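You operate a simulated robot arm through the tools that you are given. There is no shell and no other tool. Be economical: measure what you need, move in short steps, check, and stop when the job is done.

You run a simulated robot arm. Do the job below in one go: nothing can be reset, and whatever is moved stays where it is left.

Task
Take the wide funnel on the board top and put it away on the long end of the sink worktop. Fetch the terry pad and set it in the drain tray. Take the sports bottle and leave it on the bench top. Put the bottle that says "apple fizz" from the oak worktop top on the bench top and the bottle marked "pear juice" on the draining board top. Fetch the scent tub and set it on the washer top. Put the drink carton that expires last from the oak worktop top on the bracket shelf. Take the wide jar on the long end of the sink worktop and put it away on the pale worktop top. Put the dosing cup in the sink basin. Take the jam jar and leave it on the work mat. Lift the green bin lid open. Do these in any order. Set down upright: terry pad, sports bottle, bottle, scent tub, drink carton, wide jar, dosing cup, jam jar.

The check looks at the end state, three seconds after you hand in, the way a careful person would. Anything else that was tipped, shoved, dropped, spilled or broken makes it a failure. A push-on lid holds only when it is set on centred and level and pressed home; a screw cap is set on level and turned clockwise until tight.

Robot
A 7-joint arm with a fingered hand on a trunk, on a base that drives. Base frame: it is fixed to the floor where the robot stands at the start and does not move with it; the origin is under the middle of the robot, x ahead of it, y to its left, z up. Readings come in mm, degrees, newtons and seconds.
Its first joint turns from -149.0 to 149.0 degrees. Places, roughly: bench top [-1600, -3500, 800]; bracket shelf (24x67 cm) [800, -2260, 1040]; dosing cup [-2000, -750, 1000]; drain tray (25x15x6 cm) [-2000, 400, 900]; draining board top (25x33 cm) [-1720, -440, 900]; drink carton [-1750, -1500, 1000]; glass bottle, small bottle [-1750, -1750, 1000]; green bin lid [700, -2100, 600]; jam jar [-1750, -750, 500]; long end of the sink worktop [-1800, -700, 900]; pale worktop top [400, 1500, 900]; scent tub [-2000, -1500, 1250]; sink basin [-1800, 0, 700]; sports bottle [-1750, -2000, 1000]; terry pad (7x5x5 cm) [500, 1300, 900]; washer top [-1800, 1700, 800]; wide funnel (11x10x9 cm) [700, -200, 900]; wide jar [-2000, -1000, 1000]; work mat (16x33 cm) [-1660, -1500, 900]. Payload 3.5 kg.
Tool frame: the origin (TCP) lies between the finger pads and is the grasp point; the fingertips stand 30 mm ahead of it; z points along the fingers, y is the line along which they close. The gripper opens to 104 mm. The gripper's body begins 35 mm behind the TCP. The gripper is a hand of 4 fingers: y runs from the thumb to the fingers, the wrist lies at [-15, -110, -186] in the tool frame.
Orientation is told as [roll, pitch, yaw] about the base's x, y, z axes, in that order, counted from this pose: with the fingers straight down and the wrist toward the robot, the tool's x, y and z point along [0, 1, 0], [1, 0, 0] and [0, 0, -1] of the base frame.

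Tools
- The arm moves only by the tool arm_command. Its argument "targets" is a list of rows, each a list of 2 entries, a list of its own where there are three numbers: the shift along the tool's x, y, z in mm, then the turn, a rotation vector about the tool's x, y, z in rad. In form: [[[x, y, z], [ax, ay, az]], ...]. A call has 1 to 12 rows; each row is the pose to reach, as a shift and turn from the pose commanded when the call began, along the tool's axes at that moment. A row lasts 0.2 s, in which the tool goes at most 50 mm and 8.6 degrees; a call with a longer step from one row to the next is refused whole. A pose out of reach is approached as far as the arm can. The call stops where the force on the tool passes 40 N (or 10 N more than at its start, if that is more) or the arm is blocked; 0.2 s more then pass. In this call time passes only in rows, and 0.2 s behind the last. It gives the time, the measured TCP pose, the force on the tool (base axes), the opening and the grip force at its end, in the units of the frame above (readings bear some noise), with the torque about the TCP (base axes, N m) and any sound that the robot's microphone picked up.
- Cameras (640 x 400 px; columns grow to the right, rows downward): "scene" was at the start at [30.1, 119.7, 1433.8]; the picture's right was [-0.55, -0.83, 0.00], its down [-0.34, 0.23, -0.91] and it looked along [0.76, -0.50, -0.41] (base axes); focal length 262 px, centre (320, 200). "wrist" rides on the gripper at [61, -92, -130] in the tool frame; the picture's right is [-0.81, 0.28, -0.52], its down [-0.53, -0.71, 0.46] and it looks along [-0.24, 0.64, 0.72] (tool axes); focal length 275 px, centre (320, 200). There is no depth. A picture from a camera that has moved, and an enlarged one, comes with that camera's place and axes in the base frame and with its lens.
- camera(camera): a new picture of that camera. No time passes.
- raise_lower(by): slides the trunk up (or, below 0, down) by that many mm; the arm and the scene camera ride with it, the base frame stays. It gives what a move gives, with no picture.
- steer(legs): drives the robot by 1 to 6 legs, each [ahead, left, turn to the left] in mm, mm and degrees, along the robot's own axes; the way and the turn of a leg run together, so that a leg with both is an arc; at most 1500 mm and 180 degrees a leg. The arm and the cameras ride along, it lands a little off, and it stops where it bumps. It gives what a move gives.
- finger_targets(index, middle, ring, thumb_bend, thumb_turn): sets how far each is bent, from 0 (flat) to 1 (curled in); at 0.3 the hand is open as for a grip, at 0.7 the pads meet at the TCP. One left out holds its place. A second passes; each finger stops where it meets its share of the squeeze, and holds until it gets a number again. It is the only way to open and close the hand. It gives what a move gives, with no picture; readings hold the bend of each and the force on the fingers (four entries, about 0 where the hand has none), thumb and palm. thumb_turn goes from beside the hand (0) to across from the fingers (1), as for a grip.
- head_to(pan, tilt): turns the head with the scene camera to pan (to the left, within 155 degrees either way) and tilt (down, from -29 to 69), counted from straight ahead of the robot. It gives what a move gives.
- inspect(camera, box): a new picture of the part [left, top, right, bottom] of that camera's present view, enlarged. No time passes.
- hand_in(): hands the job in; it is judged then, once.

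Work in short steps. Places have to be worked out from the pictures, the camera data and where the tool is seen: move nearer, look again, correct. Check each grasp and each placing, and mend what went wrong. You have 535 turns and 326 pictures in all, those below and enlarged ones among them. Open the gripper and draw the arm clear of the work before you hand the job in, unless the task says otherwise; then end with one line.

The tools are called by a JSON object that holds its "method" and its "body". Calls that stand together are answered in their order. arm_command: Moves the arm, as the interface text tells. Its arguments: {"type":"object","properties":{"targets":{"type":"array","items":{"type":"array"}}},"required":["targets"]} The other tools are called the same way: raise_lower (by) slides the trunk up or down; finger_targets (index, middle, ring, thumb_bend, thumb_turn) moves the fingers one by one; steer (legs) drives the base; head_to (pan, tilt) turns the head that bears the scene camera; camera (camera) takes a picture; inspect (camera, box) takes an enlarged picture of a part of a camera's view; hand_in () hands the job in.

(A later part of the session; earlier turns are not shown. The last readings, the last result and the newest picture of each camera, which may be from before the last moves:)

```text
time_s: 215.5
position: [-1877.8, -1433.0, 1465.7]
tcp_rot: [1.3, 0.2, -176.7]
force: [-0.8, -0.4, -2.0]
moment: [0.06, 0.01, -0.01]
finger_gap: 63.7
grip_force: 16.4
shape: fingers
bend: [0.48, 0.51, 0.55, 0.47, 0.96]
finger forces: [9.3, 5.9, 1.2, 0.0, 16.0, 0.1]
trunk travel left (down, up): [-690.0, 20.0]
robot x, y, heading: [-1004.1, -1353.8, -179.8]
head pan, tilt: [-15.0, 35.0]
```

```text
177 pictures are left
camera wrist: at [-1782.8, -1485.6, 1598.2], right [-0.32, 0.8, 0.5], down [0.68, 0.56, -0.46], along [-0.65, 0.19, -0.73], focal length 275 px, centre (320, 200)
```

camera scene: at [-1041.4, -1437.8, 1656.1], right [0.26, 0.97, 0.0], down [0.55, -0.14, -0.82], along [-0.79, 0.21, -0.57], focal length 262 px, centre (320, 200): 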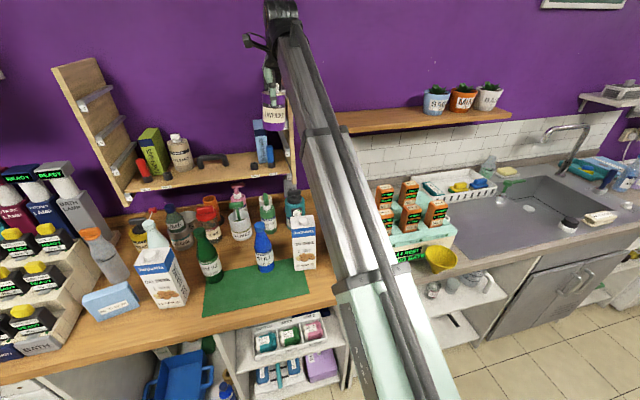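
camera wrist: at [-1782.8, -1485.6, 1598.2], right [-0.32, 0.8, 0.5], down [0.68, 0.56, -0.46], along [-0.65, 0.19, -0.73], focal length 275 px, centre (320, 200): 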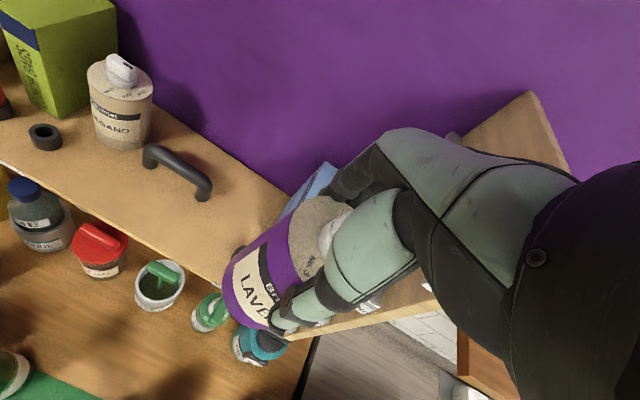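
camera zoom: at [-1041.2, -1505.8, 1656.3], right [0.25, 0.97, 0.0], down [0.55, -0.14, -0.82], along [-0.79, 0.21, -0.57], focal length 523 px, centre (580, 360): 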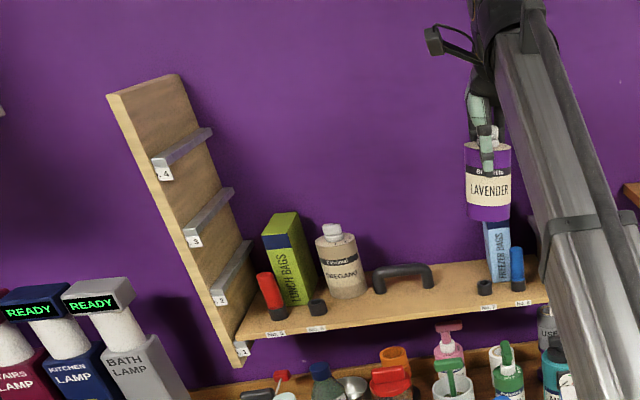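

Tub still held, shelf undisturbed. I back out 220 mm and strafe right.

{"method": "steer", "body": {"legs": [[-220, 0, 0], [0, -1500, 0], [0, -900, 0]]}}

{"method": "camera", "body": {"camera": "scene"}}

```text
time_s: 228.5
position: [-1699.3, 933.8, 1465.9]
tcp_rot: [1.3, 0.2, -175.0]
force: [0.6, 0.2, -1.6]
moment: [-0.01, 0.02, 0.02]
finger_gap: 63.7
grip_force: 16.4
shape: fingers
bend: [0.48, 0.51, 0.55, 0.47, 0.96]
finger forces: [9.2, 6.0, 1.2, 0.1, 16.0, 0.0]
trunk travel left (down, up): [-690.0, 20.0]
robot x, y, heading: [-823.1, 1033.3, -178.1]
head pan, tilt: [-15.0, 35.0]
```

```text
176 pictures are left
camera scene: at [-861.3, 887.0, 1656.6], right [0.23, 0.97, 0.0], down [0.56, -0.13, -0.82], along [-0.8, 0.18, -0.57], focal length 262 px, centre (320, 200)
```

scene: 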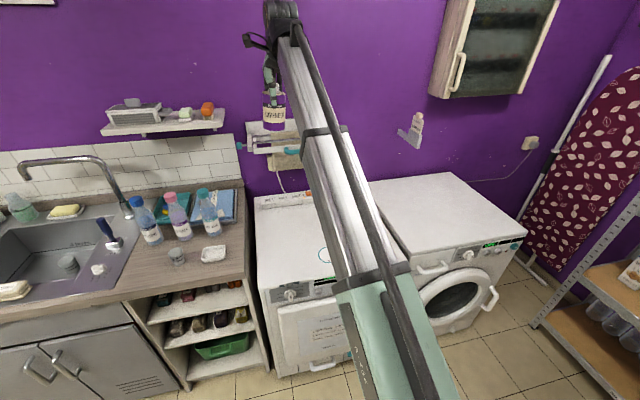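

The washer's top is centred near (-1780,1720). I retract the arm 150 mm, drive forward then strafe right to it (avoiding the cardboard box behind).

{"method": "arm_command", "body": {"targets": [[[0, -45, 20], [0, 0, 0]], [[0, -90, 60], [0, 0, 0]], [[0, -125, 95], [0, 0, 0]], [[0, -150, 135], [0, 0, 0]]]}}

{"method": "steer", "body": {"legs": [[180, 0, -1.9], [0, -620, 0]]}}

{"method": "camera", "body": {"camera": "scene"}}

{"method": "camera", "body": {"camera": "wrist"}}

```text
refused: row 2 steps farther than a row can; nothing moved
```

```text
time_s: 233.1
position: [-1875.5, 1586.9, 1467.0]
tcp_rot: [1.5, 0.2, -177.7]
force: [-0.7, 0.7, -2.0]
moment: [-0.02, 0.04, 0.04]
finger_gap: 63.6
grip_force: 15.9
shape: fingers
bend: [0.48, 0.51, 0.55, 0.47, 0.96]
finger forces: [9.3, 5.9, 1.4, 0.2, 16.0, 0.1]
trunk travel left (down, up): [-690.0, 20.0]
robot x, y, heading: [-998.8, 1645.0, 179.1]
head pan, tilt: [-15.0, 35.0]
```

```text
175 pictures are left
camera scene: at [-1041.8, 1498.9, 1656.6], right [0.27, 0.96, 0.0], down [0.55, -0.16, -0.82], along [-0.79, 0.22, -0.57], focal length 262 px, centre (320, 200)
```

scene: 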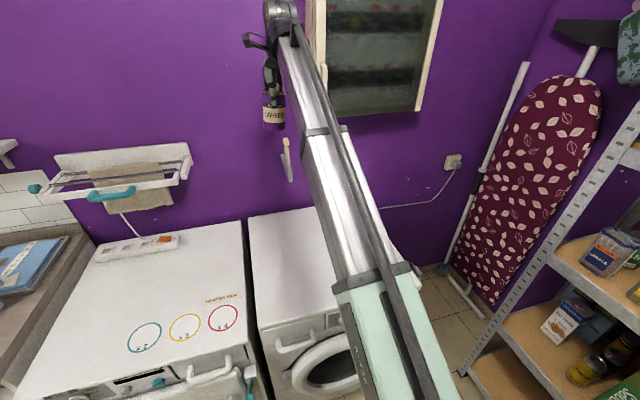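

```text
174 pictures are left
camera wrist: at [-1782.8, 1532.6, 1598.4], right [-0.31, 0.81, 0.5], down [0.69, 0.55, -0.46], along [-0.65, 0.2, -0.73], focal length 275 px, centre (320, 200)
```

wrist: 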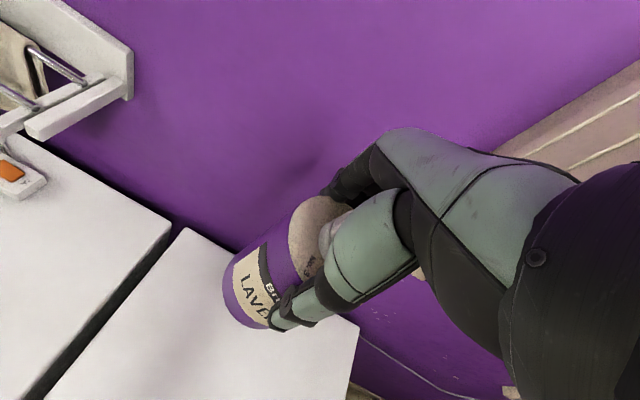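

No harm, the drive went fine. I pull back ~115 mm and lower toward the washer top.

{"method": "arm_command", "body": {"targets": [[[0, -40, 20], [0, 0, 0]], [[0, -75, 50], [0, 0, 0]], [[-5, -105, 85], [0, 0, 0]], [[-10, -115, 130], [0, 0, 0]], [[-10, -115, 178], [0, 0, 0]], [[-10, -115, 226], [0, 0, 0]], [[-10, -115, 274], [0, 0, 0]], [[-10, -115, 322], [0, 0, 0]], [[-10, -115, 370], [0, 0, 0]], [[-10, -115, 410], [0, 0, 0]]]}}

{"method": "camera", "body": {"camera": "wrist"}}

{"method": "camera", "body": {"camera": "scene"}}

```text
time_s: 235.3
position: [-1758.0, 1592.0, 1056.9]
tcp_rot: [1.3, 0.2, -177.6]
force: [-0.9, 0.1, -1.9]
moment: [0.0, 0.03, 0.01]
finger_gap: 63.6
grip_force: 15.5
shape: fingers
bend: [0.48, 0.51, 0.55, 0.47, 0.96]
finger forces: [9.0, 5.8, 1.4, 0.0, 15.4, 0.0]
trunk travel left (down, up): [-690.0, 20.0]
robot x, y, heading: [-996.8, 1643.7, 179.2]
head pan, tilt: [-15.0, 35.0]
```

```text
173 pictures are left
camera wrist: at [-1665.3, 1538.0, 1189.2], right [-0.31, 0.81, 0.5], down [0.69, 0.55, -0.47], along [-0.65, 0.2, -0.73], focal length 275 px, centre (320, 200)
```

wrist: 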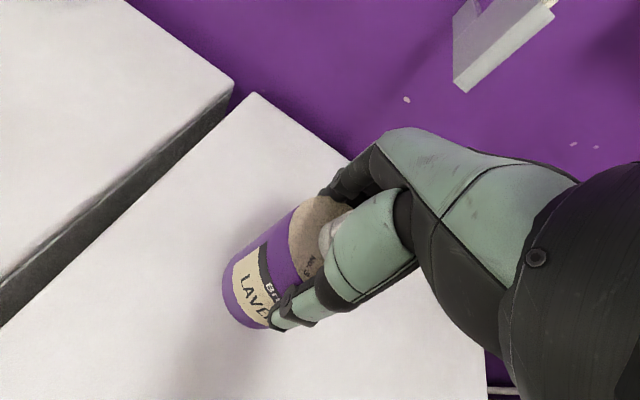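

```text
172 pictures are left
camera scene: at [-1041.9, 1498.2, 1656.5], right [0.27, 0.96, 0.0], down [0.55, -0.16, -0.82], along [-0.79, 0.22, -0.57], focal length 262 px, centre (320, 200)
```

scene: 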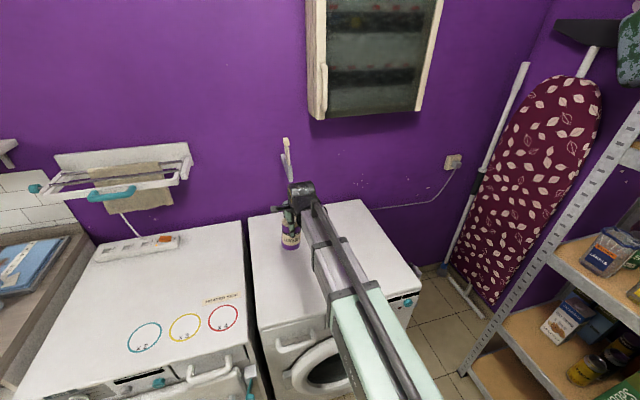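

Over the washer top. Lowering in stages to contact.

{"method": "arm_command", "body": {"targets": [[[0, 0, 40], [0, 0, 0]], [[0, 0, 80], [0, 0, 0]]]}}

{"method": "arm_command", "body": {"targets": [[[0, 0, 8], [0, 0, 0]], [[0, 0, 16], [0, 0, 0]]]}}

{"method": "inspect", "body": {"camera": "scene", "box": [240, 180, 360, 300]}}

```text
time_s: 235.9
position: [-1758.5, 1590.5, 978.6]
tcp_rot: [1.3, 0.2, -177.7]
force: [-0.2, 0.1, -2.8]
moment: [0.03, 0.02, 0.0]
finger_gap: 63.5
grip_force: 15.8
shape: fingers
bend: [0.48, 0.51, 0.55, 0.47, 0.96]
finger forces: [9.0, 5.8, 1.3, 0.1, 15.3, 0.1]
trunk travel left (down, up): [-690.0, 20.0]
robot x, y, heading: [-996.2, 1645.7, 179.1]
head pan, tilt: [-15.0, 35.0]
```

```text
time_s: 236.5
position: [-1760.5, 1590.4, 961.6]
tcp_rot: [1.3, 0.2, -177.8]
force: [0.3, -0.7, -2.9]
moment: [0.02, -0.02, 0.0]
finger_gap: 63.3
grip_force: 15.7
shape: fingers
bend: [0.48, 0.51, 0.55, 0.47, 0.96]
finger forces: [9.0, 5.8, 1.2, 0.1, 15.3, 0.0]
trunk travel left (down, up): [-690.0, 20.0]
robot x, y, heading: [-999.6, 1644.2, 179.1]
head pan, tilt: [-15.0, 35.0]
```

```text
3.33 times, centred on (300, 240) of scene
camera zoom: at [-1041.8, 1498.2, 1656.5], right [0.27, 0.96, 0.0], down [0.55, -0.16, -0.82], along [-0.79, 0.22, -0.57], focal length 872 px, centre (387, 67)
```

zoom: 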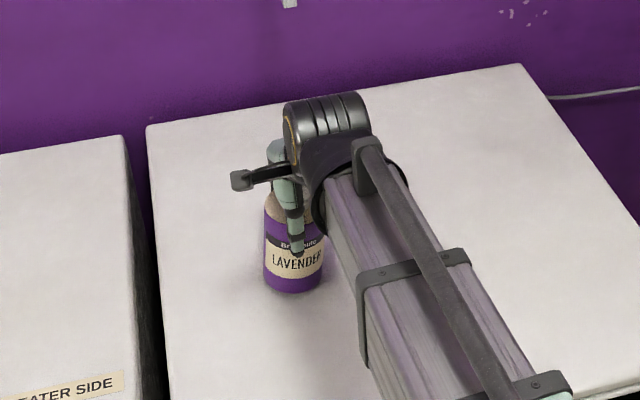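

Close to the surface; continue in fine steps.

{"method": "arm_command", "body": {"targets": [[[0, 0, 6], [0, 0, 0]]]}}

{"method": "arm_command", "body": {"targets": [[[0, 0, 6], [0, 0, 0]]]}}

{"method": "arm_command", "body": {"targets": [[[0, 0, 6], [0, 0, 0]]]}}

{"method": "arm_command", "body": {"targets": [[[0, 0, 5], [0, 0, 0]]]}}

```text
time_s: 236.9
position: [-1759.2, 1587.6, 956.8]
tcp_rot: [1.3, 0.2, -177.6]
force: [0.0, 0.2, -1.4]
moment: [-0.02, 0.02, 0.01]
finger_gap: 63.9
grip_force: 15.7
shape: fingers
bend: [0.48, 0.51, 0.55, 0.47, 0.96]
finger forces: [9.0, 5.8, 1.4, 0.1, 15.5, 0.1]
trunk travel left (down, up): [-690.0, 20.0]
robot x, y, heading: [-998.7, 1641.9, 179.3]
head pan, tilt: [-15.0, 35.0]
```

```text
time_s: 237.3
position: [-1757.7, 1586.4, 952.0]
tcp_rot: [1.4, -0.1, -177.7]
force: [1.9, -6.9, 26.8]
moment: [0.0, 0.15, 0.04]
finger_gap: 63.7
grip_force: 18.1
shape: fingers
bend: [0.48, 0.51, 0.56, 0.48, 0.95]
finger forces: [9.5, 6.7, 1.1, 0.0, 19.2, 0.0]
trunk travel left (down, up): [-690.0, 20.0]
robot x, y, heading: [-994.1, 1640.9, 179.3]
head pan, tilt: [-15.0, 35.0]
```

```text
time_s: 237.7
position: [-1758.6, 1588.4, 946.7]
tcp_rot: [1.4, 0.0, -177.6]
force: [4.1, -2.9, 26.3]
moment: [0.1, 0.49, 0.04]
finger_gap: 63.0
grip_force: 20.2
shape: fingers
bend: [0.48, 0.5, 0.55, 0.49, 0.95]
finger forces: [8.7, 7.6, 2.2, 0.0, 21.1, 0.1]
trunk travel left (down, up): [-690.0, 20.0]
robot x, y, heading: [-998.3, 1647.8, 179.2]
head pan, tilt: [-15.0, 35.0]
```

```text
time_s: 238.1
position: [-1757.3, 1589.1, 940.2]
tcp_rot: [1.3, 0.1, -177.8]
force: [-0.1, -0.2, 20.9]
moment: [0.13, 0.56, 0.04]
finger_gap: 62.5
grip_force: 20.4
shape: fingers
bend: [0.48, 0.5, 0.55, 0.51, 0.96]
finger forces: [10.4, 8.1, 3.1, 0.0, 19.6, 0.0]
trunk travel left (down, up): [-690.0, 20.0]
robot x, y, heading: [-999.1, 1646.3, 179.4]
head pan, tilt: [-15.0, 35.0]
```

Contact made (hand slid slightly down the tub). I release gently and rise.

{"method": "arm_command", "body": {"targets": [[[0, 0, -3], [0, 0, 0]]]}}

{"method": "finger_targets", "body": {"index": 0.42, "middle": 0.43, "ring": 0.43, "thumb_bend": 0.43}}

{"method": "finger_targets", "body": {"index": 0.34, "middle": 0.34, "ring": 0.34, "thumb_bend": 0.34}}

{"method": "arm_command", "body": {"targets": [[[0, 0, -30], [0, 0, 0]], [[0, 0, -75], [0, 0, 0]], [[0, 0, -120], [0, 0, 0]], [[0, 0, -165], [0, 0, 0]]]}}

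{"method": "camera", "body": {"camera": "wrist"}}

{"method": "inspect", "body": {"camera": "scene", "box": [240, 180, 360, 300]}}

```text
time_s: 238.5
position: [-1756.9, 1589.4, 940.3]
tcp_rot: [1.3, 0.2, -177.7]
force: [-1.0, 0.8, 7.9]
moment: [0.15, 0.35, -0.02]
finger_gap: 62.0
grip_force: 19.2
shape: fingers
bend: [0.48, 0.5, 0.55, 0.51, 0.96]
finger forces: [10.5, 7.3, 2.8, 0.0, 18.9, 0.0]
trunk travel left (down, up): [-690.0, 20.0]
robot x, y, heading: [-998.3, 1642.3, 179.4]
head pan, tilt: [-15.0, 35.0]
```

```text
time_s: 239.5
position: [-1758.2, 1588.5, 941.4]
tcp_rot: [1.4, 0.2, -177.7]
force: [1.8, -0.4, 0.3]
moment: [0.0, -0.01, -0.02]
finger_gap: 73.8
grip_force: 1.8
shape: fingers
bend: [0.42, 0.43, 0.43, 0.42, 0.97]
finger forces: [1.2, 0.0, 0.0, 0.0, 2.0, 0.0]
trunk travel left (down, up): [-690.0, 20.0]
robot x, y, heading: [-998.6, 1643.5, 179.3]
head pan, tilt: [-15.0, 35.0]
```

```text
time_s: 240.5
position: [-1758.8, 1589.0, 940.6]
tcp_rot: [1.4, 0.2, -177.6]
force: [-0.2, -0.1, -0.6]
moment: [-0.03, -0.05, -0.01]
finger_gap: 92.8
grip_force: 0.1
shape: fingers
bend: [0.34, 0.34, 0.34, 0.34, 0.97]
finger forces: [0.0, 0.0, 0.0, 0.0, 0.1, 0.0]
trunk travel left (down, up): [-690.0, 20.0]
robot x, y, heading: [-994.4, 1644.4, 179.2]
head pan, tilt: [-15.0, 35.0]
```

```text
time_s: 241.5
position: [-1761.5, 1594.1, 1109.8]
tcp_rot: [1.4, 0.2, -177.7]
force: [-0.3, 0.8, -0.3]
moment: [0.05, 0.01, -0.03]
finger_gap: 92.9
grip_force: 0.1
shape: fingers
bend: [0.34, 0.34, 0.34, 0.34, 0.97]
finger forces: [0.0, 0.0, 0.0, 0.0, 0.0, 0.1]
trunk travel left (down, up): [-690.0, 20.0]
robot x, y, heading: [-995.9, 1643.7, 179.2]
head pan, tilt: [-15.0, 35.0]
```

```text
170 pictures are left
camera wrist: at [-1668.3, 1539.6, 1241.3], right [-0.31, 0.81, 0.5], down [0.69, 0.55, -0.46], along [-0.65, 0.2, -0.73], focal length 275 px, centre (320, 200)
```

wrist: 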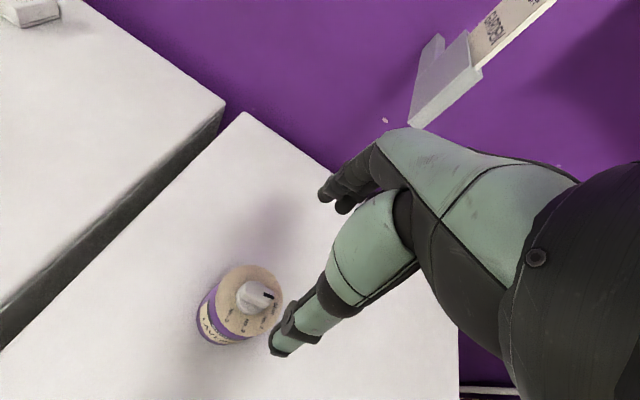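

```text
3.33 times, centred on (300, 240) of scene
camera zoom: at [-1041.2, 1498.2, 1656.5], right [0.27, 0.96, 0.0], down [0.55, -0.16, -0.82], along [-0.79, 0.22, -0.57], focal length 872 px, centre (387, 67)
```

zoom: 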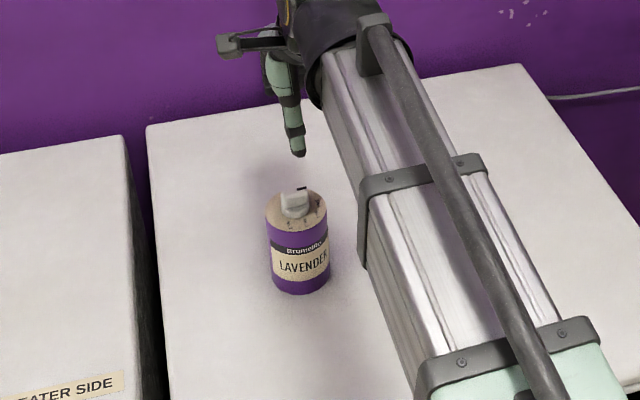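

Scent tub stands on the washer. Next the jam jar in the open shelf under the long end: I retract the arm, drive back left and look at that shelf.

{"method": "arm_command", "body": {"targets": [[[0, -30, -35], [0, 0, 0]], [[0, -60, -70], [0, 0, 0]], [[0, -95, -105], [0, 0, 0]], [[0, -130, -140], [0, 0, 0]], [[0, -160, -170], [0, 0, 0]], [[0, -190, -200], [0, 0, 0]]]}}

{"method": "steer", "body": {"legs": [[-60, 0, 0.8], [0, 1500, 0], [0, 850, 0]]}}

{"method": "head_to", "body": {"pan": 5, "tilt": 45}}

{"method": "camera", "body": {"camera": "scene"}}

```text
time_s: 242.9
position: [-1569.7, 1603.3, 1307.6]
tcp_rot: [1.3, 0.2, -177.8]
force: [0.3, -0.5, 0.0]
moment: [0.03, -0.01, -0.04]
finger_gap: 93.0
grip_force: 0.0
shape: fingers
bend: [0.34, 0.34, 0.34, 0.34, 0.97]
finger forces: [0.0, 0.1, 0.1, 0.1, 0.0, 0.1]
trunk travel left (down, up): [-690.0, 20.0]
robot x, y, heading: [-997.8, 1643.1, 179.2]
head pan, tilt: [-15.0, 35.0]
```

```text
time_s: 255.0
position: [-1552.3, -734.9, 1307.7]
tcp_rot: [1.3, 0.3, -178.6]
force: [-0.3, 0.5, -0.2]
moment: [-0.01, -0.03, 0.01]
finger_gap: 92.8
grip_force: 0.1
shape: fingers
bend: [0.34, 0.34, 0.34, 0.34, 0.97]
finger forces: [0.0, 0.0, 0.0, 0.0, 0.1, 0.1]
trunk travel left (down, up): [-690.0, 20.0]
robot x, y, heading: [-978.0, -699.4, 178.4]
head pan, tilt: [-15.0, 35.0]
```

```text
time_s: 255.8
position: [-1551.5, -734.7, 1307.7]
tcp_rot: [1.3, 0.2, -178.6]
force: [0.9, -0.5, 0.4]
moment: [0.0, 0.02, -0.02]
finger_gap: 93.1
grip_force: 0.1
shape: fingers
bend: [0.34, 0.34, 0.34, 0.34, 0.97]
finger forces: [0.1, 0.0, 0.0, 0.0, 0.0, 0.0]
trunk travel left (down, up): [-690.0, 20.0]
robot x, y, heading: [-974.3, -702.6, 178.6]
head pan, tilt: [5.0, 45.0]
```

```text
168 pictures are left
camera scene: at [-1021.0, -877.6, 1641.7], right [-0.06, 1.0, 0.0], down [0.71, 0.04, -0.71], along [-0.71, -0.04, -0.71], focal length 262 px, centre (320, 200)
```

scene: 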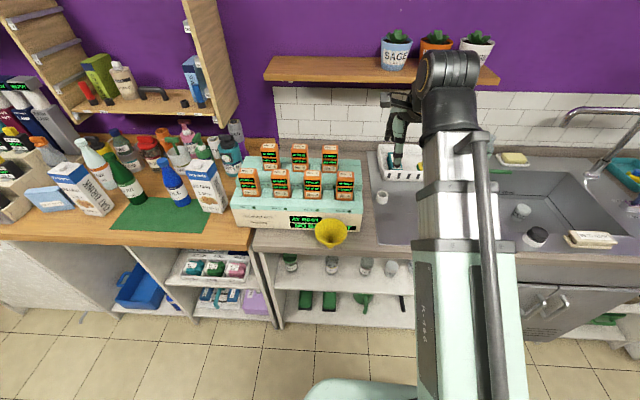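

To see and reach that shelf I back off, and rotate the hand in free space to a forward, 30°-down pose with horizontal closing (thumb left, fingers right).

{"method": "steer", "body": {"legs": [[-350, 0, 0]]}}

{"method": "arm_command", "body": {"targets": [[[0, 0, 0], [-0.063, 0.063, 0.109]], [[0, 0, 0], [-0.126, 0.126, 0.218]], [[0, 0, 0], [-0.189, 0.189, 0.327]], [[0, 0, 0], [-0.252, 0.252, 0.436]], [[0, 0, 0], [-0.315, 0.315, 0.545]], [[0, 0, 0], [-0.378, 0.378, 0.654]], [[0, 0, 0], [-0.441, 0.441, 0.763]]]}}

{"method": "arm_command", "body": {"targets": [[[0, 0, 0], [-0.063, 0.063, 0.109]], [[0, 0, 0], [-0.126, 0.126, 0.218]], [[0, 0, 0], [-0.189, 0.189, 0.327]], [[0, 0, 0], [-0.252, 0.252, 0.436]], [[0, 0, 0], [-0.315, 0.315, 0.545]], [[0, 0, 0], [-0.378, 0.378, 0.65]]]}}

{"method": "camera", "body": {"camera": "wrist"}}

{"method": "camera", "body": {"camera": "scene"}}

```text
time_s: 258.1
position: [-1196.3, -744.2, 1307.7]
tcp_rot: [1.3, 0.2, -178.8]
force: [0.0, -0.6, -0.1]
moment: [0.0, 0.01, -0.04]
finger_gap: 93.1
grip_force: 0.0
shape: fingers
bend: [0.34, 0.34, 0.34, 0.34, 0.97]
finger forces: [0.0, 0.1, 0.0, 0.0, 0.0, 0.0]
trunk travel left (down, up): [-690.0, 20.0]
robot x, y, heading: [-625.9, -715.5, 178.4]
head pan, tilt: [5.0, 45.0]
```

```text
time_s: 259.7
position: [-1196.8, -744.5, 1307.5]
tcp_rot: [33.6, -11.5, 132.2]
force: [-0.3, -0.7, 0.4]
moment: [-0.02, 0.03, -0.03]
finger_gap: 93.1
grip_force: 0.0
shape: fingers
bend: [0.34, 0.34, 0.34, 0.34, 0.97]
finger forces: [0.1, 0.0, 0.0, 0.1, 0.0, 0.0]
trunk travel left (down, up): [-690.0, 20.0]
robot x, y, heading: [-623.5, -713.2, 178.1]
head pan, tilt: [5.0, 45.0]
```

```text
time_s: 261.1
position: [-1198.7, -743.1, 1308.8]
tcp_rot: [60.1, 1.3, 91.1]
force: [0.2, 0.9, 0.1]
moment: [0.0, 0.03, 0.0]
finger_gap: 93.0
grip_force: 0.1
shape: fingers
bend: [0.34, 0.34, 0.34, 0.34, 0.97]
finger forces: [0.1, 0.0, 0.0, 0.0, 0.1, 0.0]
trunk travel left (down, up): [-690.0, 20.0]
robot x, y, heading: [-625.3, -716.6, 178.1]
head pan, tilt: [5.0, 45.0]
```

```text
167 pictures are left
camera wrist: at [-1112.9, -830.6, 1427.8], right [0.85, 0.28, -0.45], down [-0.11, -0.73, -0.67], along [-0.52, 0.62, -0.59], focal length 275 px, centre (320, 200)
```

wrist: 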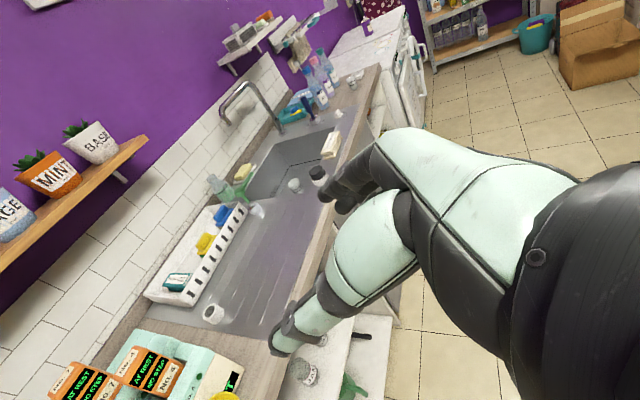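

```text
166 pictures are left
camera scene: at [-666.4, -888.4, 1641.7], right [-0.06, 1.0, 0.0], down [0.71, 0.04, -0.71], along [-0.71, -0.04, -0.71], focal length 262 px, centre (320, 200)
```

scene: 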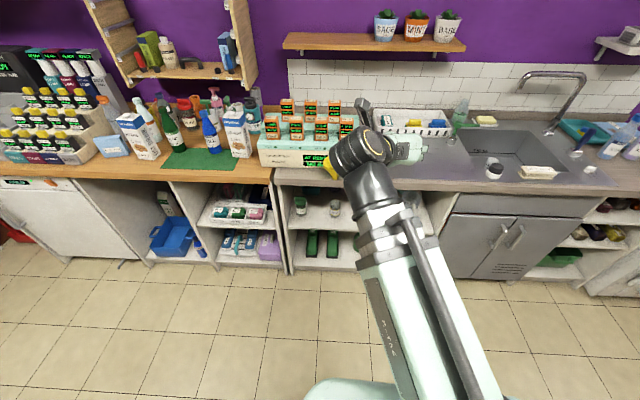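

The pose is reached. I lower the trunk 520 mm so camera and hand face the open shelf, and look.

{"method": "raise_lower", "body": {"by": -520}}

{"method": "head_to", "body": {"pan": 0, "tilt": 28}}

{"method": "camera", "body": {"camera": "scene"}}

{"method": "camera", "body": {"camera": "wrist"}}

```text
refused: -520 is not a number from -400 to 400
```

```text
time_s: 261.9
position: [-1197.7, -743.8, 1308.8]
tcp_rot: [60.0, 1.4, 91.2]
force: [0.4, -0.2, -0.3]
moment: [-0.01, 0.01, 0.01]
finger_gap: 92.9
grip_force: 0.1
shape: fingers
bend: [0.34, 0.34, 0.34, 0.34, 0.97]
finger forces: [0.1, 0.0, 0.0, 0.1, 0.0, 0.0]
trunk travel left (down, up): [-690.0, 20.0]
robot x, y, heading: [-624.7, -713.8, 178.3]
head pan, tilt: [0.0, 28.0]
```

```text
165 pictures are left
camera scene: at [-676.2, -880.8, 1667.4], right [0.03, 1.0, 0.0], down [0.47, -0.01, -0.88], along [-0.88, 0.03, -0.47], focal length 262 px, centre (320, 200)
```

scene: 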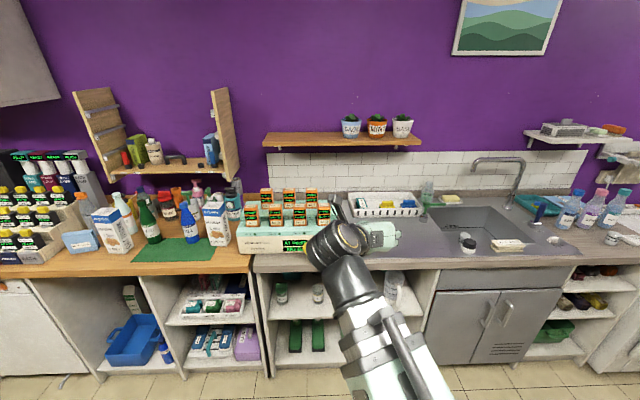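

```text
164 pictures are left
camera wrist: at [-1112.6, -830.5, 1427.9], right [0.85, 0.28, -0.45], down [-0.11, -0.73, -0.67], along [-0.52, 0.62, -0.59], focal length 275 px, centre (320, 200)
```

wrist: 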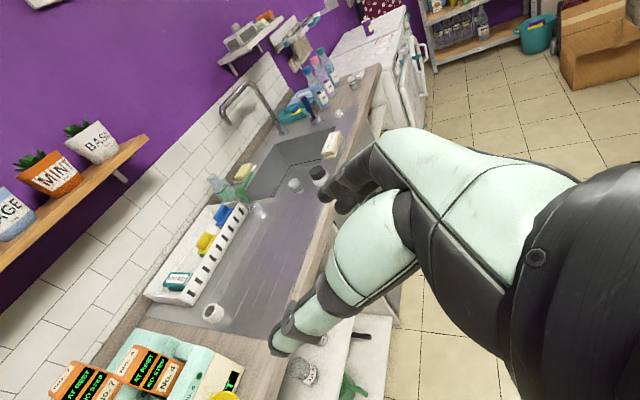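

The trunk moves at most 400 mm per call; I lower in two calls.

{"method": "raise_lower", "body": {"by": -400}}

{"method": "raise_lower", "body": {"by": -130}}

{"method": "camera", "body": {"camera": "scene"}}

{"method": "camera", "body": {"camera": "wrist"}}

```text
time_s: 265.7
position: [-1195.8, -744.8, 907.5]
tcp_rot: [60.0, 1.3, 91.2]
force: [0.2, -0.2, 0.5]
moment: [0.0, -0.01, -0.01]
finger_gap: 93.0
grip_force: 0.0
shape: fingers
bend: [0.34, 0.34, 0.34, 0.34, 0.97]
finger forces: [0.0, 0.0, 0.0, 0.1, 0.1, 0.1]
trunk travel left (down, up): [-290.0, 420.0]
robot x, y, heading: [-621.4, -710.6, 178.2]
head pan, tilt: [0.0, 28.0]
```

```text
time_s: 267.3
position: [-1197.2, -743.9, 777.2]
tcp_rot: [60.1, 1.3, 91.2]
force: [-1.0, -0.8, 1.0]
moment: [0.02, 0.02, 0.04]
finger_gap: 93.0
grip_force: 0.1
shape: fingers
bend: [0.34, 0.34, 0.34, 0.34, 0.97]
finger forces: [0.0, 0.0, 0.0, 0.0, 0.0, 0.0]
trunk travel left (down, up): [-160.0, 550.0]
robot x, y, heading: [-623.2, -714.4, 178.2]
head pan, tilt: [0.0, 28.0]
```

```text
163 pictures are left
camera scene: at [-676.3, -880.8, 1137.5], right [0.03, 1.0, 0.0], down [0.47, -0.01, -0.88], along [-0.88, 0.03, -0.47], focal length 262 px, centre (320, 200)
```

scene: 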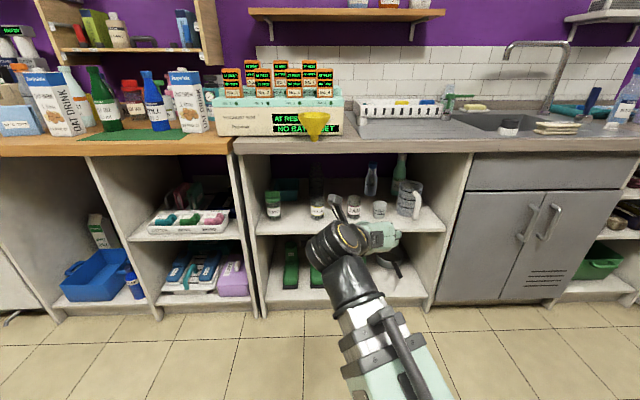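

```text
162 pictures are left
camera wrist: at [-1112.6, -830.5, 898.0], right [0.85, 0.28, -0.45], down [-0.11, -0.73, -0.67], along [-0.52, 0.62, -0.59], focal length 275 px, centre (320, 200)
```

wrist: 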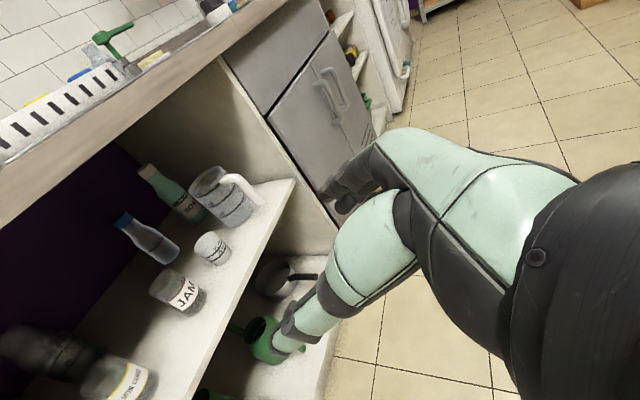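

I zoom on the jars on the shelf.

{"method": "inspect", "body": {"camera": "scene", "box": [250, 140, 440, 260]}}

{"method": "inspect", "body": {"camera": "wrist", "box": [60, 150, 300, 400]}}

```text
3.33 times, centred on (345, 200) of scene
camera zoom: at [-676.3, -880.8, 1137.5], right [0.03, 1.0, 0.0], down [0.47, -0.01, -0.88], along [-0.88, 0.03, -0.47], focal length 872 px, centre (237, 200)
```

zoom: 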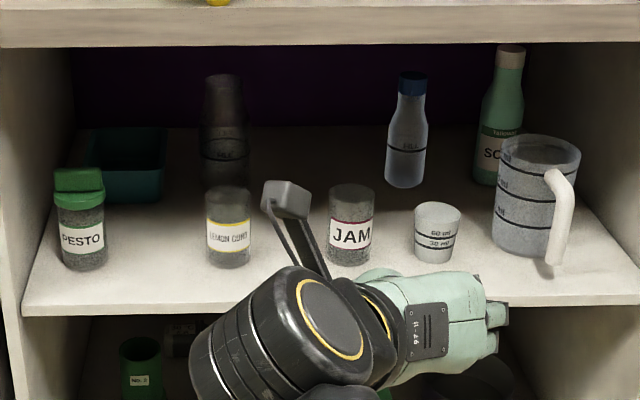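

```text
1.60 times, centred on (180, 275) of wrist
camera zoom: at [-1112.6, -830.5, 898.0], right [0.85, 0.28, -0.45], down [-0.11, -0.73, -0.67], along [-0.52, 0.62, -0.59], focal length 440 px, centre (544, 80)
```

zoom: 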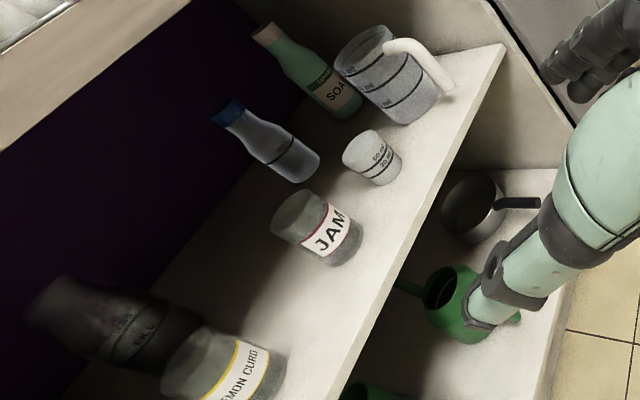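

I need better triangulation; lowering the trunk another 150 mm gives a baseline and the needed height.

{"method": "raise_lower", "body": {"by": -155}}

{"method": "inspect", "body": {"camera": "scene", "box": [250, 100, 440, 220]}}

{"method": "inspect", "body": {"camera": "wrist", "box": [0, 0, 320, 230]}}

```text
time_s: 269.1
position: [-1198.1, -744.0, 622.7]
tcp_rot: [60.0, 1.4, 91.2]
force: [0.8, -0.2, 0.0]
moment: [0.01, 0.01, 0.0]
finger_gap: 93.1
grip_force: 0.1
shape: fingers
bend: [0.34, 0.34, 0.34, 0.34, 0.97]
finger forces: [0.1, 0.1, 0.0, 0.0, 0.0, 0.0]
trunk travel left (down, up): [-5.0, 705.0]
robot x, y, heading: [-623.0, -713.0, 178.2]
head pan, tilt: [0.0, 28.0]
```

```text
3.33 times, centred on (345, 160) of scene
camera zoom: at [-676.3, -880.8, 982.5], right [0.03, 1.0, 0.0], down [0.47, -0.01, -0.88], along [-0.88, 0.03, -0.47], focal length 872 px, centre (237, 333)
```

zoom: 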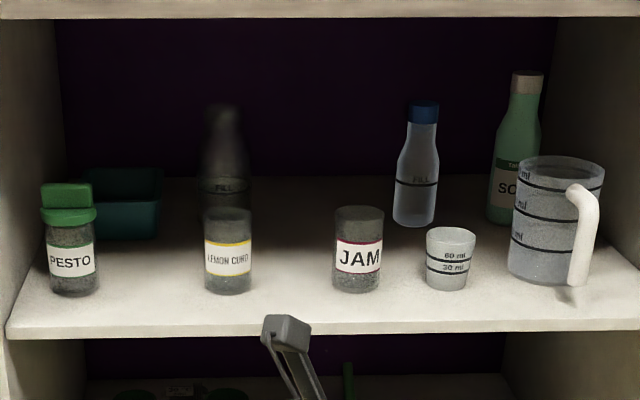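

```text
1.74 times, centred on (160, 115) of wrist
camera zoom: at [-1112.7, -830.5, 743.0], right [0.85, 0.28, -0.45], down [-0.11, -0.73, -0.67], along [-0.52, 0.62, -0.59], focal length 479 px, centre (598, 348)
```

zoom: 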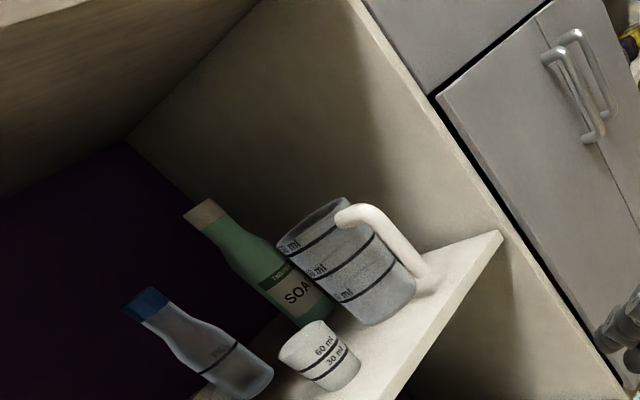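

Triangulated: JAM jar at ≈(-1667,-693), base z≈517, top ≈618, ⌀≈63. I align y and z of the hand, then drive forward so it enters the shelf opening.

{"method": "arm_command", "body": {"targets": [[[-17, 25, 10], [0, 0, 0]], [[-35, 50, 20], [0, 0, 0]]]}}

{"method": "steer", "body": {"legs": [[330, 0, 0]]}}

{"method": "camera", "body": {"camera": "scene"}}

{"method": "camera", "body": {"camera": "wrist"}}

```text
time_s: 269.7
position: [-1211.8, -697.4, 585.3]
tcp_rot: [59.9, 1.4, 91.1]
force: [-0.7, -0.4, -0.2]
moment: [-0.01, 0.0, -0.01]
finger_gap: 92.9
grip_force: 0.1
shape: fingers
bend: [0.34, 0.34, 0.34, 0.34, 0.97]
finger forces: [0.0, 0.0, 0.0, 0.0, 0.0, 0.0]
out of reach, approached as far as the arm can: row 2
trunk travel left (down, up): [-5.0, 705.0]
robot x, y, heading: [-624.9, -715.4, 178.2]
head pan, tilt: [0.0, 28.0]
```

```text
time_s: 271.9
position: [-1551.4, -684.4, 586.0]
tcp_rot: [59.8, 1.2, 90.8]
force: [0.2, -0.8, 0.2]
moment: [-0.03, 0.01, 0.03]
finger_gap: 93.1
grip_force: 0.1
shape: fingers
bend: [0.34, 0.34, 0.34, 0.34, 0.97]
finger forces: [0.0, 0.0, 0.0, 0.0, 0.1, 0.0]
trunk travel left (down, up): [-5.0, 705.0]
robot x, y, heading: [-962.1, -704.0, 178.0]
head pan, tilt: [0.0, 28.0]
```

```text
157 pictures are left
camera scene: at [-1017.5, -869.1, 982.5], right [0.04, 1.0, 0.0], down [0.47, -0.02, -0.88], along [-0.88, 0.03, -0.47], focal length 262 px, centre (320, 200)
```

scene: 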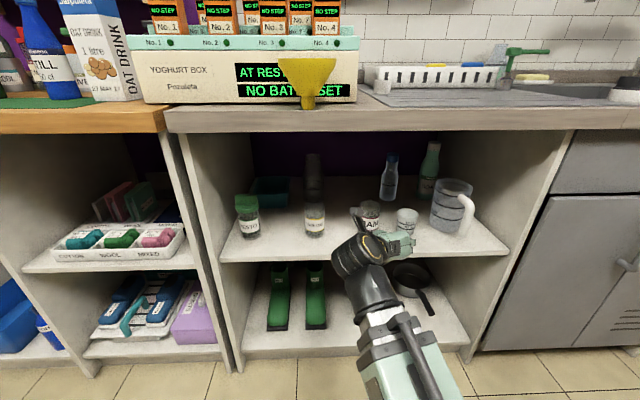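

```text
156 pictures are left
camera wrist: at [-1468.7, -771.3, 706.7], right [0.85, 0.28, -0.45], down [-0.12, -0.73, -0.67], along [-0.51, 0.62, -0.59], focal length 275 px, centre (320, 200)
```

wrist: 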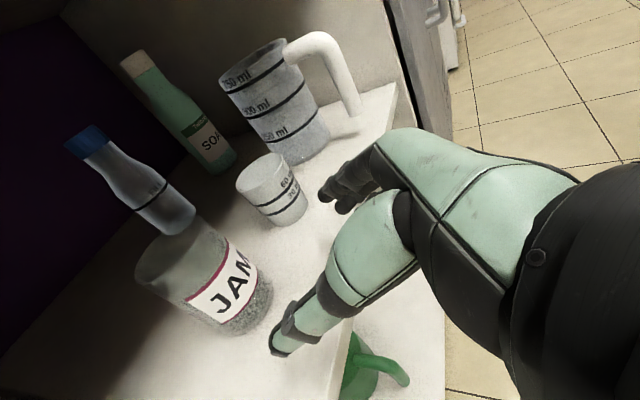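

I zoom in the wrist view to refine the jar position.

{"method": "inspect", "body": {"camera": "wrist", "box": [100, 180, 320, 380]}}

```text
2.00 times, centred on (210, 280) of wrist
camera zoom: at [-1468.7, -771.3, 706.7], right [0.85, 0.28, -0.45], down [-0.12, -0.73, -0.67], along [-0.51, 0.62, -0.59], focal length 551 px, centre (540, 40)
```

zoom: 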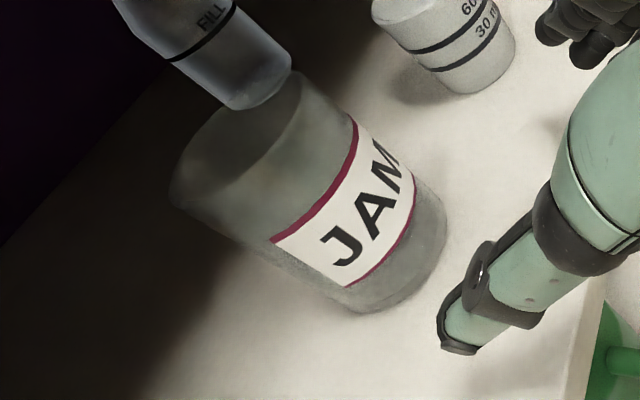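

Refined: jar axis ≈(-1669,-706). I shift y by −26 and drive forward 113 mm so the jar comes between thumb and fingers.

{"method": "arm_command", "body": {"targets": [[[0, -26, 0], [0, 0, 0]]]}}

{"method": "steer", "body": {"legs": [[70, 0, 0]]}}

{"method": "camera", "body": {"camera": "wrist"}}

{"method": "inspect", "body": {"camera": "scene", "box": [280, 160, 480, 320]}}

```text
time_s: 272.3
position: [-1552.0, -709.4, 586.8]
tcp_rot: [60.0, 1.3, 90.8]
force: [0.7, 0.1, -0.8]
moment: [-0.01, 0.0, -0.02]
finger_gap: 92.9
grip_force: 0.1
shape: fingers
bend: [0.34, 0.34, 0.34, 0.34, 0.97]
finger forces: [0.0, 0.0, 0.1, 0.0, 0.0, 0.0]
trunk travel left (down, up): [-5.0, 705.0]
robot x, y, heading: [-963.5, -699.2, 178.0]
head pan, tilt: [0.0, 28.0]
```

```text
time_s: 273.3
position: [-1623.6, -707.7, 585.8]
tcp_rot: [59.9, 1.4, 90.9]
force: [-0.1, 0.3, -1.0]
moment: [0.01, -0.03, -0.01]
finger_gap: 92.8
grip_force: 0.0
shape: fingers
bend: [0.34, 0.34, 0.34, 0.34, 0.97]
finger forces: [0.0, 0.0, 0.1, 0.0, 0.0, 0.0]
trunk travel left (down, up): [-5.0, 705.0]
robot x, y, heading: [-1032.1, -702.7, 177.8]
head pan, tilt: [0.0, 28.0]
```

```text
154 pictures are left
camera wrist: at [-1539.7, -794.6, 706.5], right [0.85, 0.28, -0.45], down [-0.12, -0.73, -0.67], along [-0.51, 0.62, -0.59], focal length 275 px, centre (320, 200)
```

wrist: 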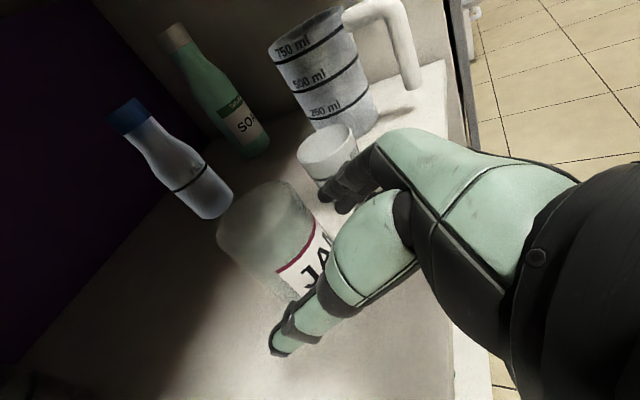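

```text
2.50 times, centred on (380, 240) of scene
camera zoom: at [-1088.1, -866.6, 982.5], right [0.03, 1.0, 0.0], down [0.47, -0.02, -0.88], along [-0.88, 0.03, -0.47], focal length 654 px, centre (170, 100)
```

zoom: 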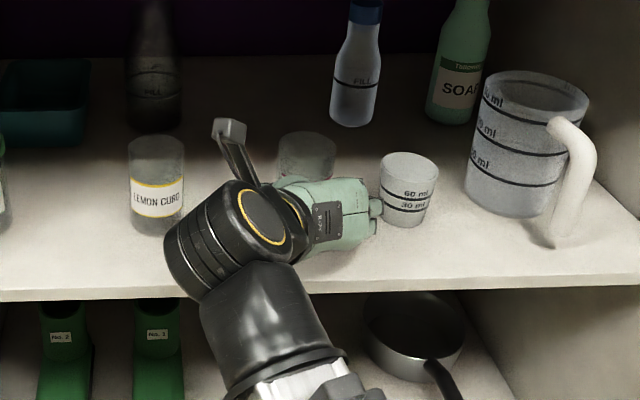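

The fingers run close to the neighbouring cup. I narrow the opening slightly and advance the last 43 mm.

{"method": "finger_targets", "body": {"index": 0.39, "middle": 0.39, "ring": 0.39, "thumb_bend": 0.37}}

{"method": "arm_command", "body": {"targets": [[[10, -1, 18], [0, 0, 0]], [[20, -2, 37], [0, 0, 0]]]}}

{"method": "camera", "body": {"camera": "wrist"}}

{"method": "inspect", "body": {"camera": "scene", "box": [280, 160, 480, 320]}}

```text
time_s: 274.3
position: [-1624.2, -706.9, 585.6]
tcp_rot: [59.9, 1.3, 91.0]
force: [0.3, 0.5, 0.7]
moment: [0.02, 0.01, 0.0]
finger_gap: 83.6
grip_force: 0.1
shape: fingers
bend: [0.39, 0.39, 0.39, 0.37, 0.97]
finger forces: [0.1, 0.1, 0.1, 0.0, 0.0, 0.0]
trunk travel left (down, up): [-5.0, 705.0]
robot x, y, heading: [-1036.4, -703.0, 177.9]
head pan, tilt: [0.0, 28.0]
```

```text
time_s: 274.9
position: [-1666.6, -710.7, 583.9]
tcp_rot: [59.9, 1.3, 90.9]
force: [0.2, 0.4, -0.2]
moment: [-0.01, 0.0, -0.04]
finger_gap: 84.0
grip_force: 0.4
shape: fingers
bend: [0.39, 0.39, 0.39, 0.37, 0.97]
finger forces: [0.3, 0.1, 0.0, 0.0, 0.0, 0.0]
trunk travel left (down, up): [-5.0, 705.0]
robot x, y, heading: [-1033.7, -700.0, 178.0]
head pan, tilt: [0.0, 28.0]
```

```text
152 pictures are left
camera wrist: at [-1582.6, -798.0, 704.8], right [0.85, 0.28, -0.45], down [-0.12, -0.73, -0.67], along [-0.51, 0.62, -0.59], focal length 275 px, centre (320, 200)
```

wrist: 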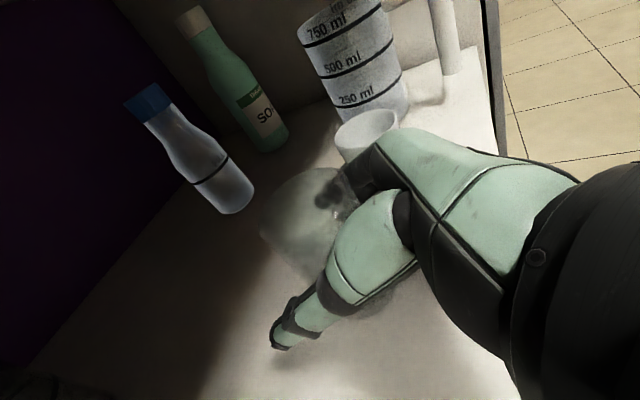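

```text
2.50 times, centred on (380, 240) of scene
camera zoom: at [-1088.1, -866.6, 982.5], right [0.03, 1.0, 0.0], down [0.47, -0.02, -0.88], along [-0.88, 0.03, -0.47], focal length 654 px, centre (170, 100)
```

zoom: 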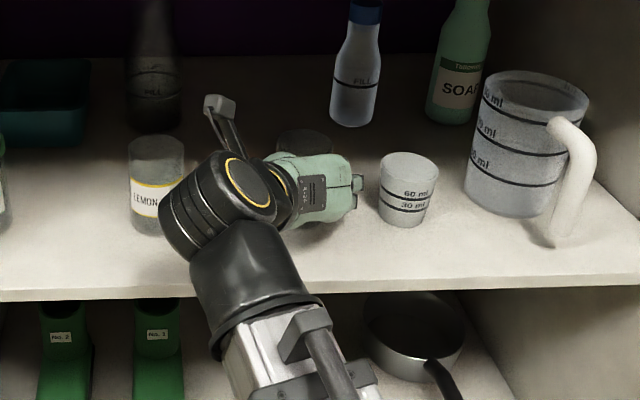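

In position. Closing gradually.

{"method": "finger_targets", "body": {"index": 0.48, "middle": 0.48, "ring": 0.48, "thumb_bend": 0.5}}

{"method": "finger_targets", "body": {"index": 0.58, "middle": 0.6, "ring": 0.6, "thumb_bend": 0.6}}

{"method": "camera", "body": {"camera": "wrist"}}

```text
time_s: 275.9
position: [-1667.0, -710.3, 584.4]
tcp_rot: [59.9, 1.3, 90.8]
force: [-0.4, -0.4, -0.2]
moment: [0.01, 0.02, -0.01]
finger_gap: 58.5
grip_force: 2.0
shape: fingers
bend: [0.47, 0.48, 0.48, 0.48, 0.97]
finger forces: [1.3, 0.2, 0.0, 0.0, 1.7, 0.0]
trunk travel left (down, up): [-5.0, 705.0]
robot x, y, heading: [-1033.1, -696.6, 178.3]
head pan, tilt: [0.0, 28.0]
```

```text
time_s: 276.9
position: [-1665.4, -709.0, 585.5]
tcp_rot: [59.8, 1.3, 90.9]
force: [0.8, 1.5, 1.2]
moment: [0.27, 0.04, -0.03]
finger_gap: 53.2
grip_force: 15.6
shape: fingers
bend: [0.51, 0.54, 0.53, 0.51, 0.96]
finger forces: [5.6, 5.2, 5.1, 0.0, 15.2, 0.0]
trunk travel left (down, up): [-5.0, 705.0]
robot x, y, heading: [-1032.8, -702.2, 177.9]
head pan, tilt: [0.0, 28.0]
```

```text
150 pictures are left
camera wrist: at [-1582.2, -798.0, 705.0], right [0.85, 0.28, -0.45], down [-0.12, -0.73, -0.67], along [-0.51, 0.62, -0.59], focal length 275 px, centre (320, 200)
```

wrist: 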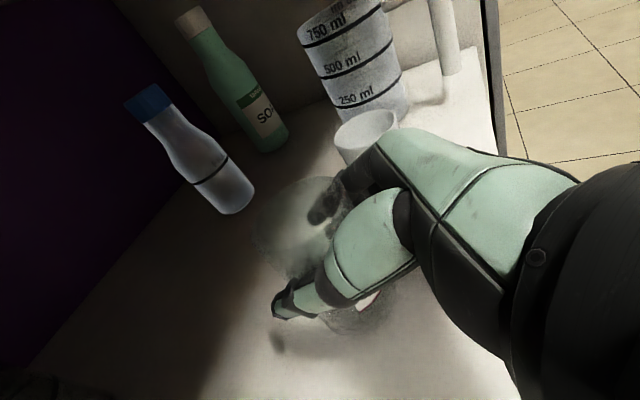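

Evenly gripped (thumb 15 N). I lift 25 mm and back out.

{"method": "arm_command", "body": {"targets": [[[9, 0, -5], [0, 0, 0]], [[22, 0, -13], [0, 0, 0]]]}}

{"method": "camera", "body": {"camera": "wrist"}}

{"method": "steer", "body": {"legs": [[-420, 0, 0]]}}

{"method": "camera", "body": {"camera": "scene"}}

```text
time_s: 277.5
position: [-1662.8, -710.2, 611.9]
tcp_rot: [59.9, 1.3, 90.9]
force: [0.4, -0.1, -1.7]
moment: [0.02, -0.02, 0.03]
finger_gap: 53.2
grip_force: 15.3
shape: fingers
bend: [0.51, 0.55, 0.54, 0.52, 0.96]
finger forces: [5.8, 5.0, 4.2, 0.0, 15.3, 0.1]
trunk travel left (down, up): [-5.0, 705.0]
robot x, y, heading: [-1030.9, -698.4, 178.3]
head pan, tilt: [0.0, 28.0]
```

```text
149 pictures are left
camera wrist: at [-1580.3, -797.9, 731.4], right [0.85, 0.28, -0.45], down [-0.12, -0.73, -0.67], along [-0.51, 0.62, -0.59], focal length 275 px, centre (320, 200)
```

wrist: 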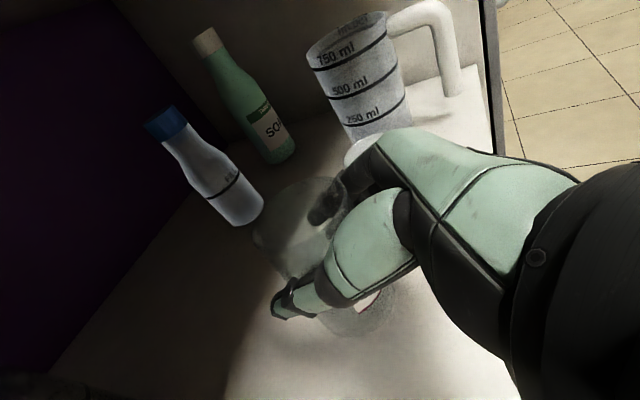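

```text
time_s: 280.2
position: [-1235.0, -729.0, 611.0]
tcp_rot: [59.9, 1.2, 91.4]
force: [-0.2, 0.8, -2.7]
moment: [-0.02, -0.03, 0.0]
finger_gap: 53.2
grip_force: 15.2
shape: fingers
bend: [0.51, 0.55, 0.54, 0.52, 0.96]
finger forces: [5.8, 4.9, 4.1, 0.1, 15.2, 0.0]
trunk travel left (down, up): [-5.0, 705.0]
robot x, y, heading: [-608.9, -714.0, 178.5]
head pan, tilt: [0.0, 28.0]
```

```text
148 pictures are left
camera scene: at [-659.1, -880.0, 982.5], right [0.03, 1.0, 0.0], down [0.47, -0.01, -0.88], along [-0.88, 0.02, -0.47], focal length 262 px, centre (320, 200)
```

scene: 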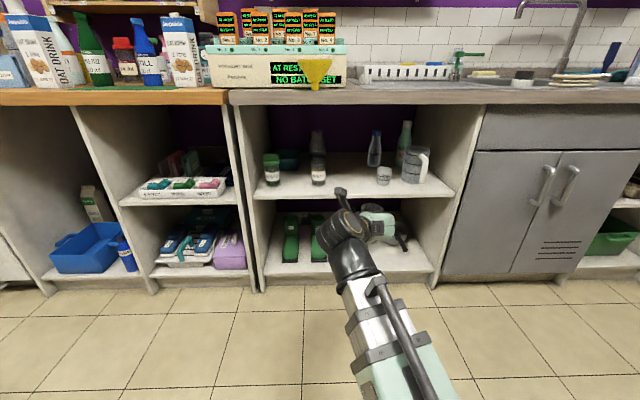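

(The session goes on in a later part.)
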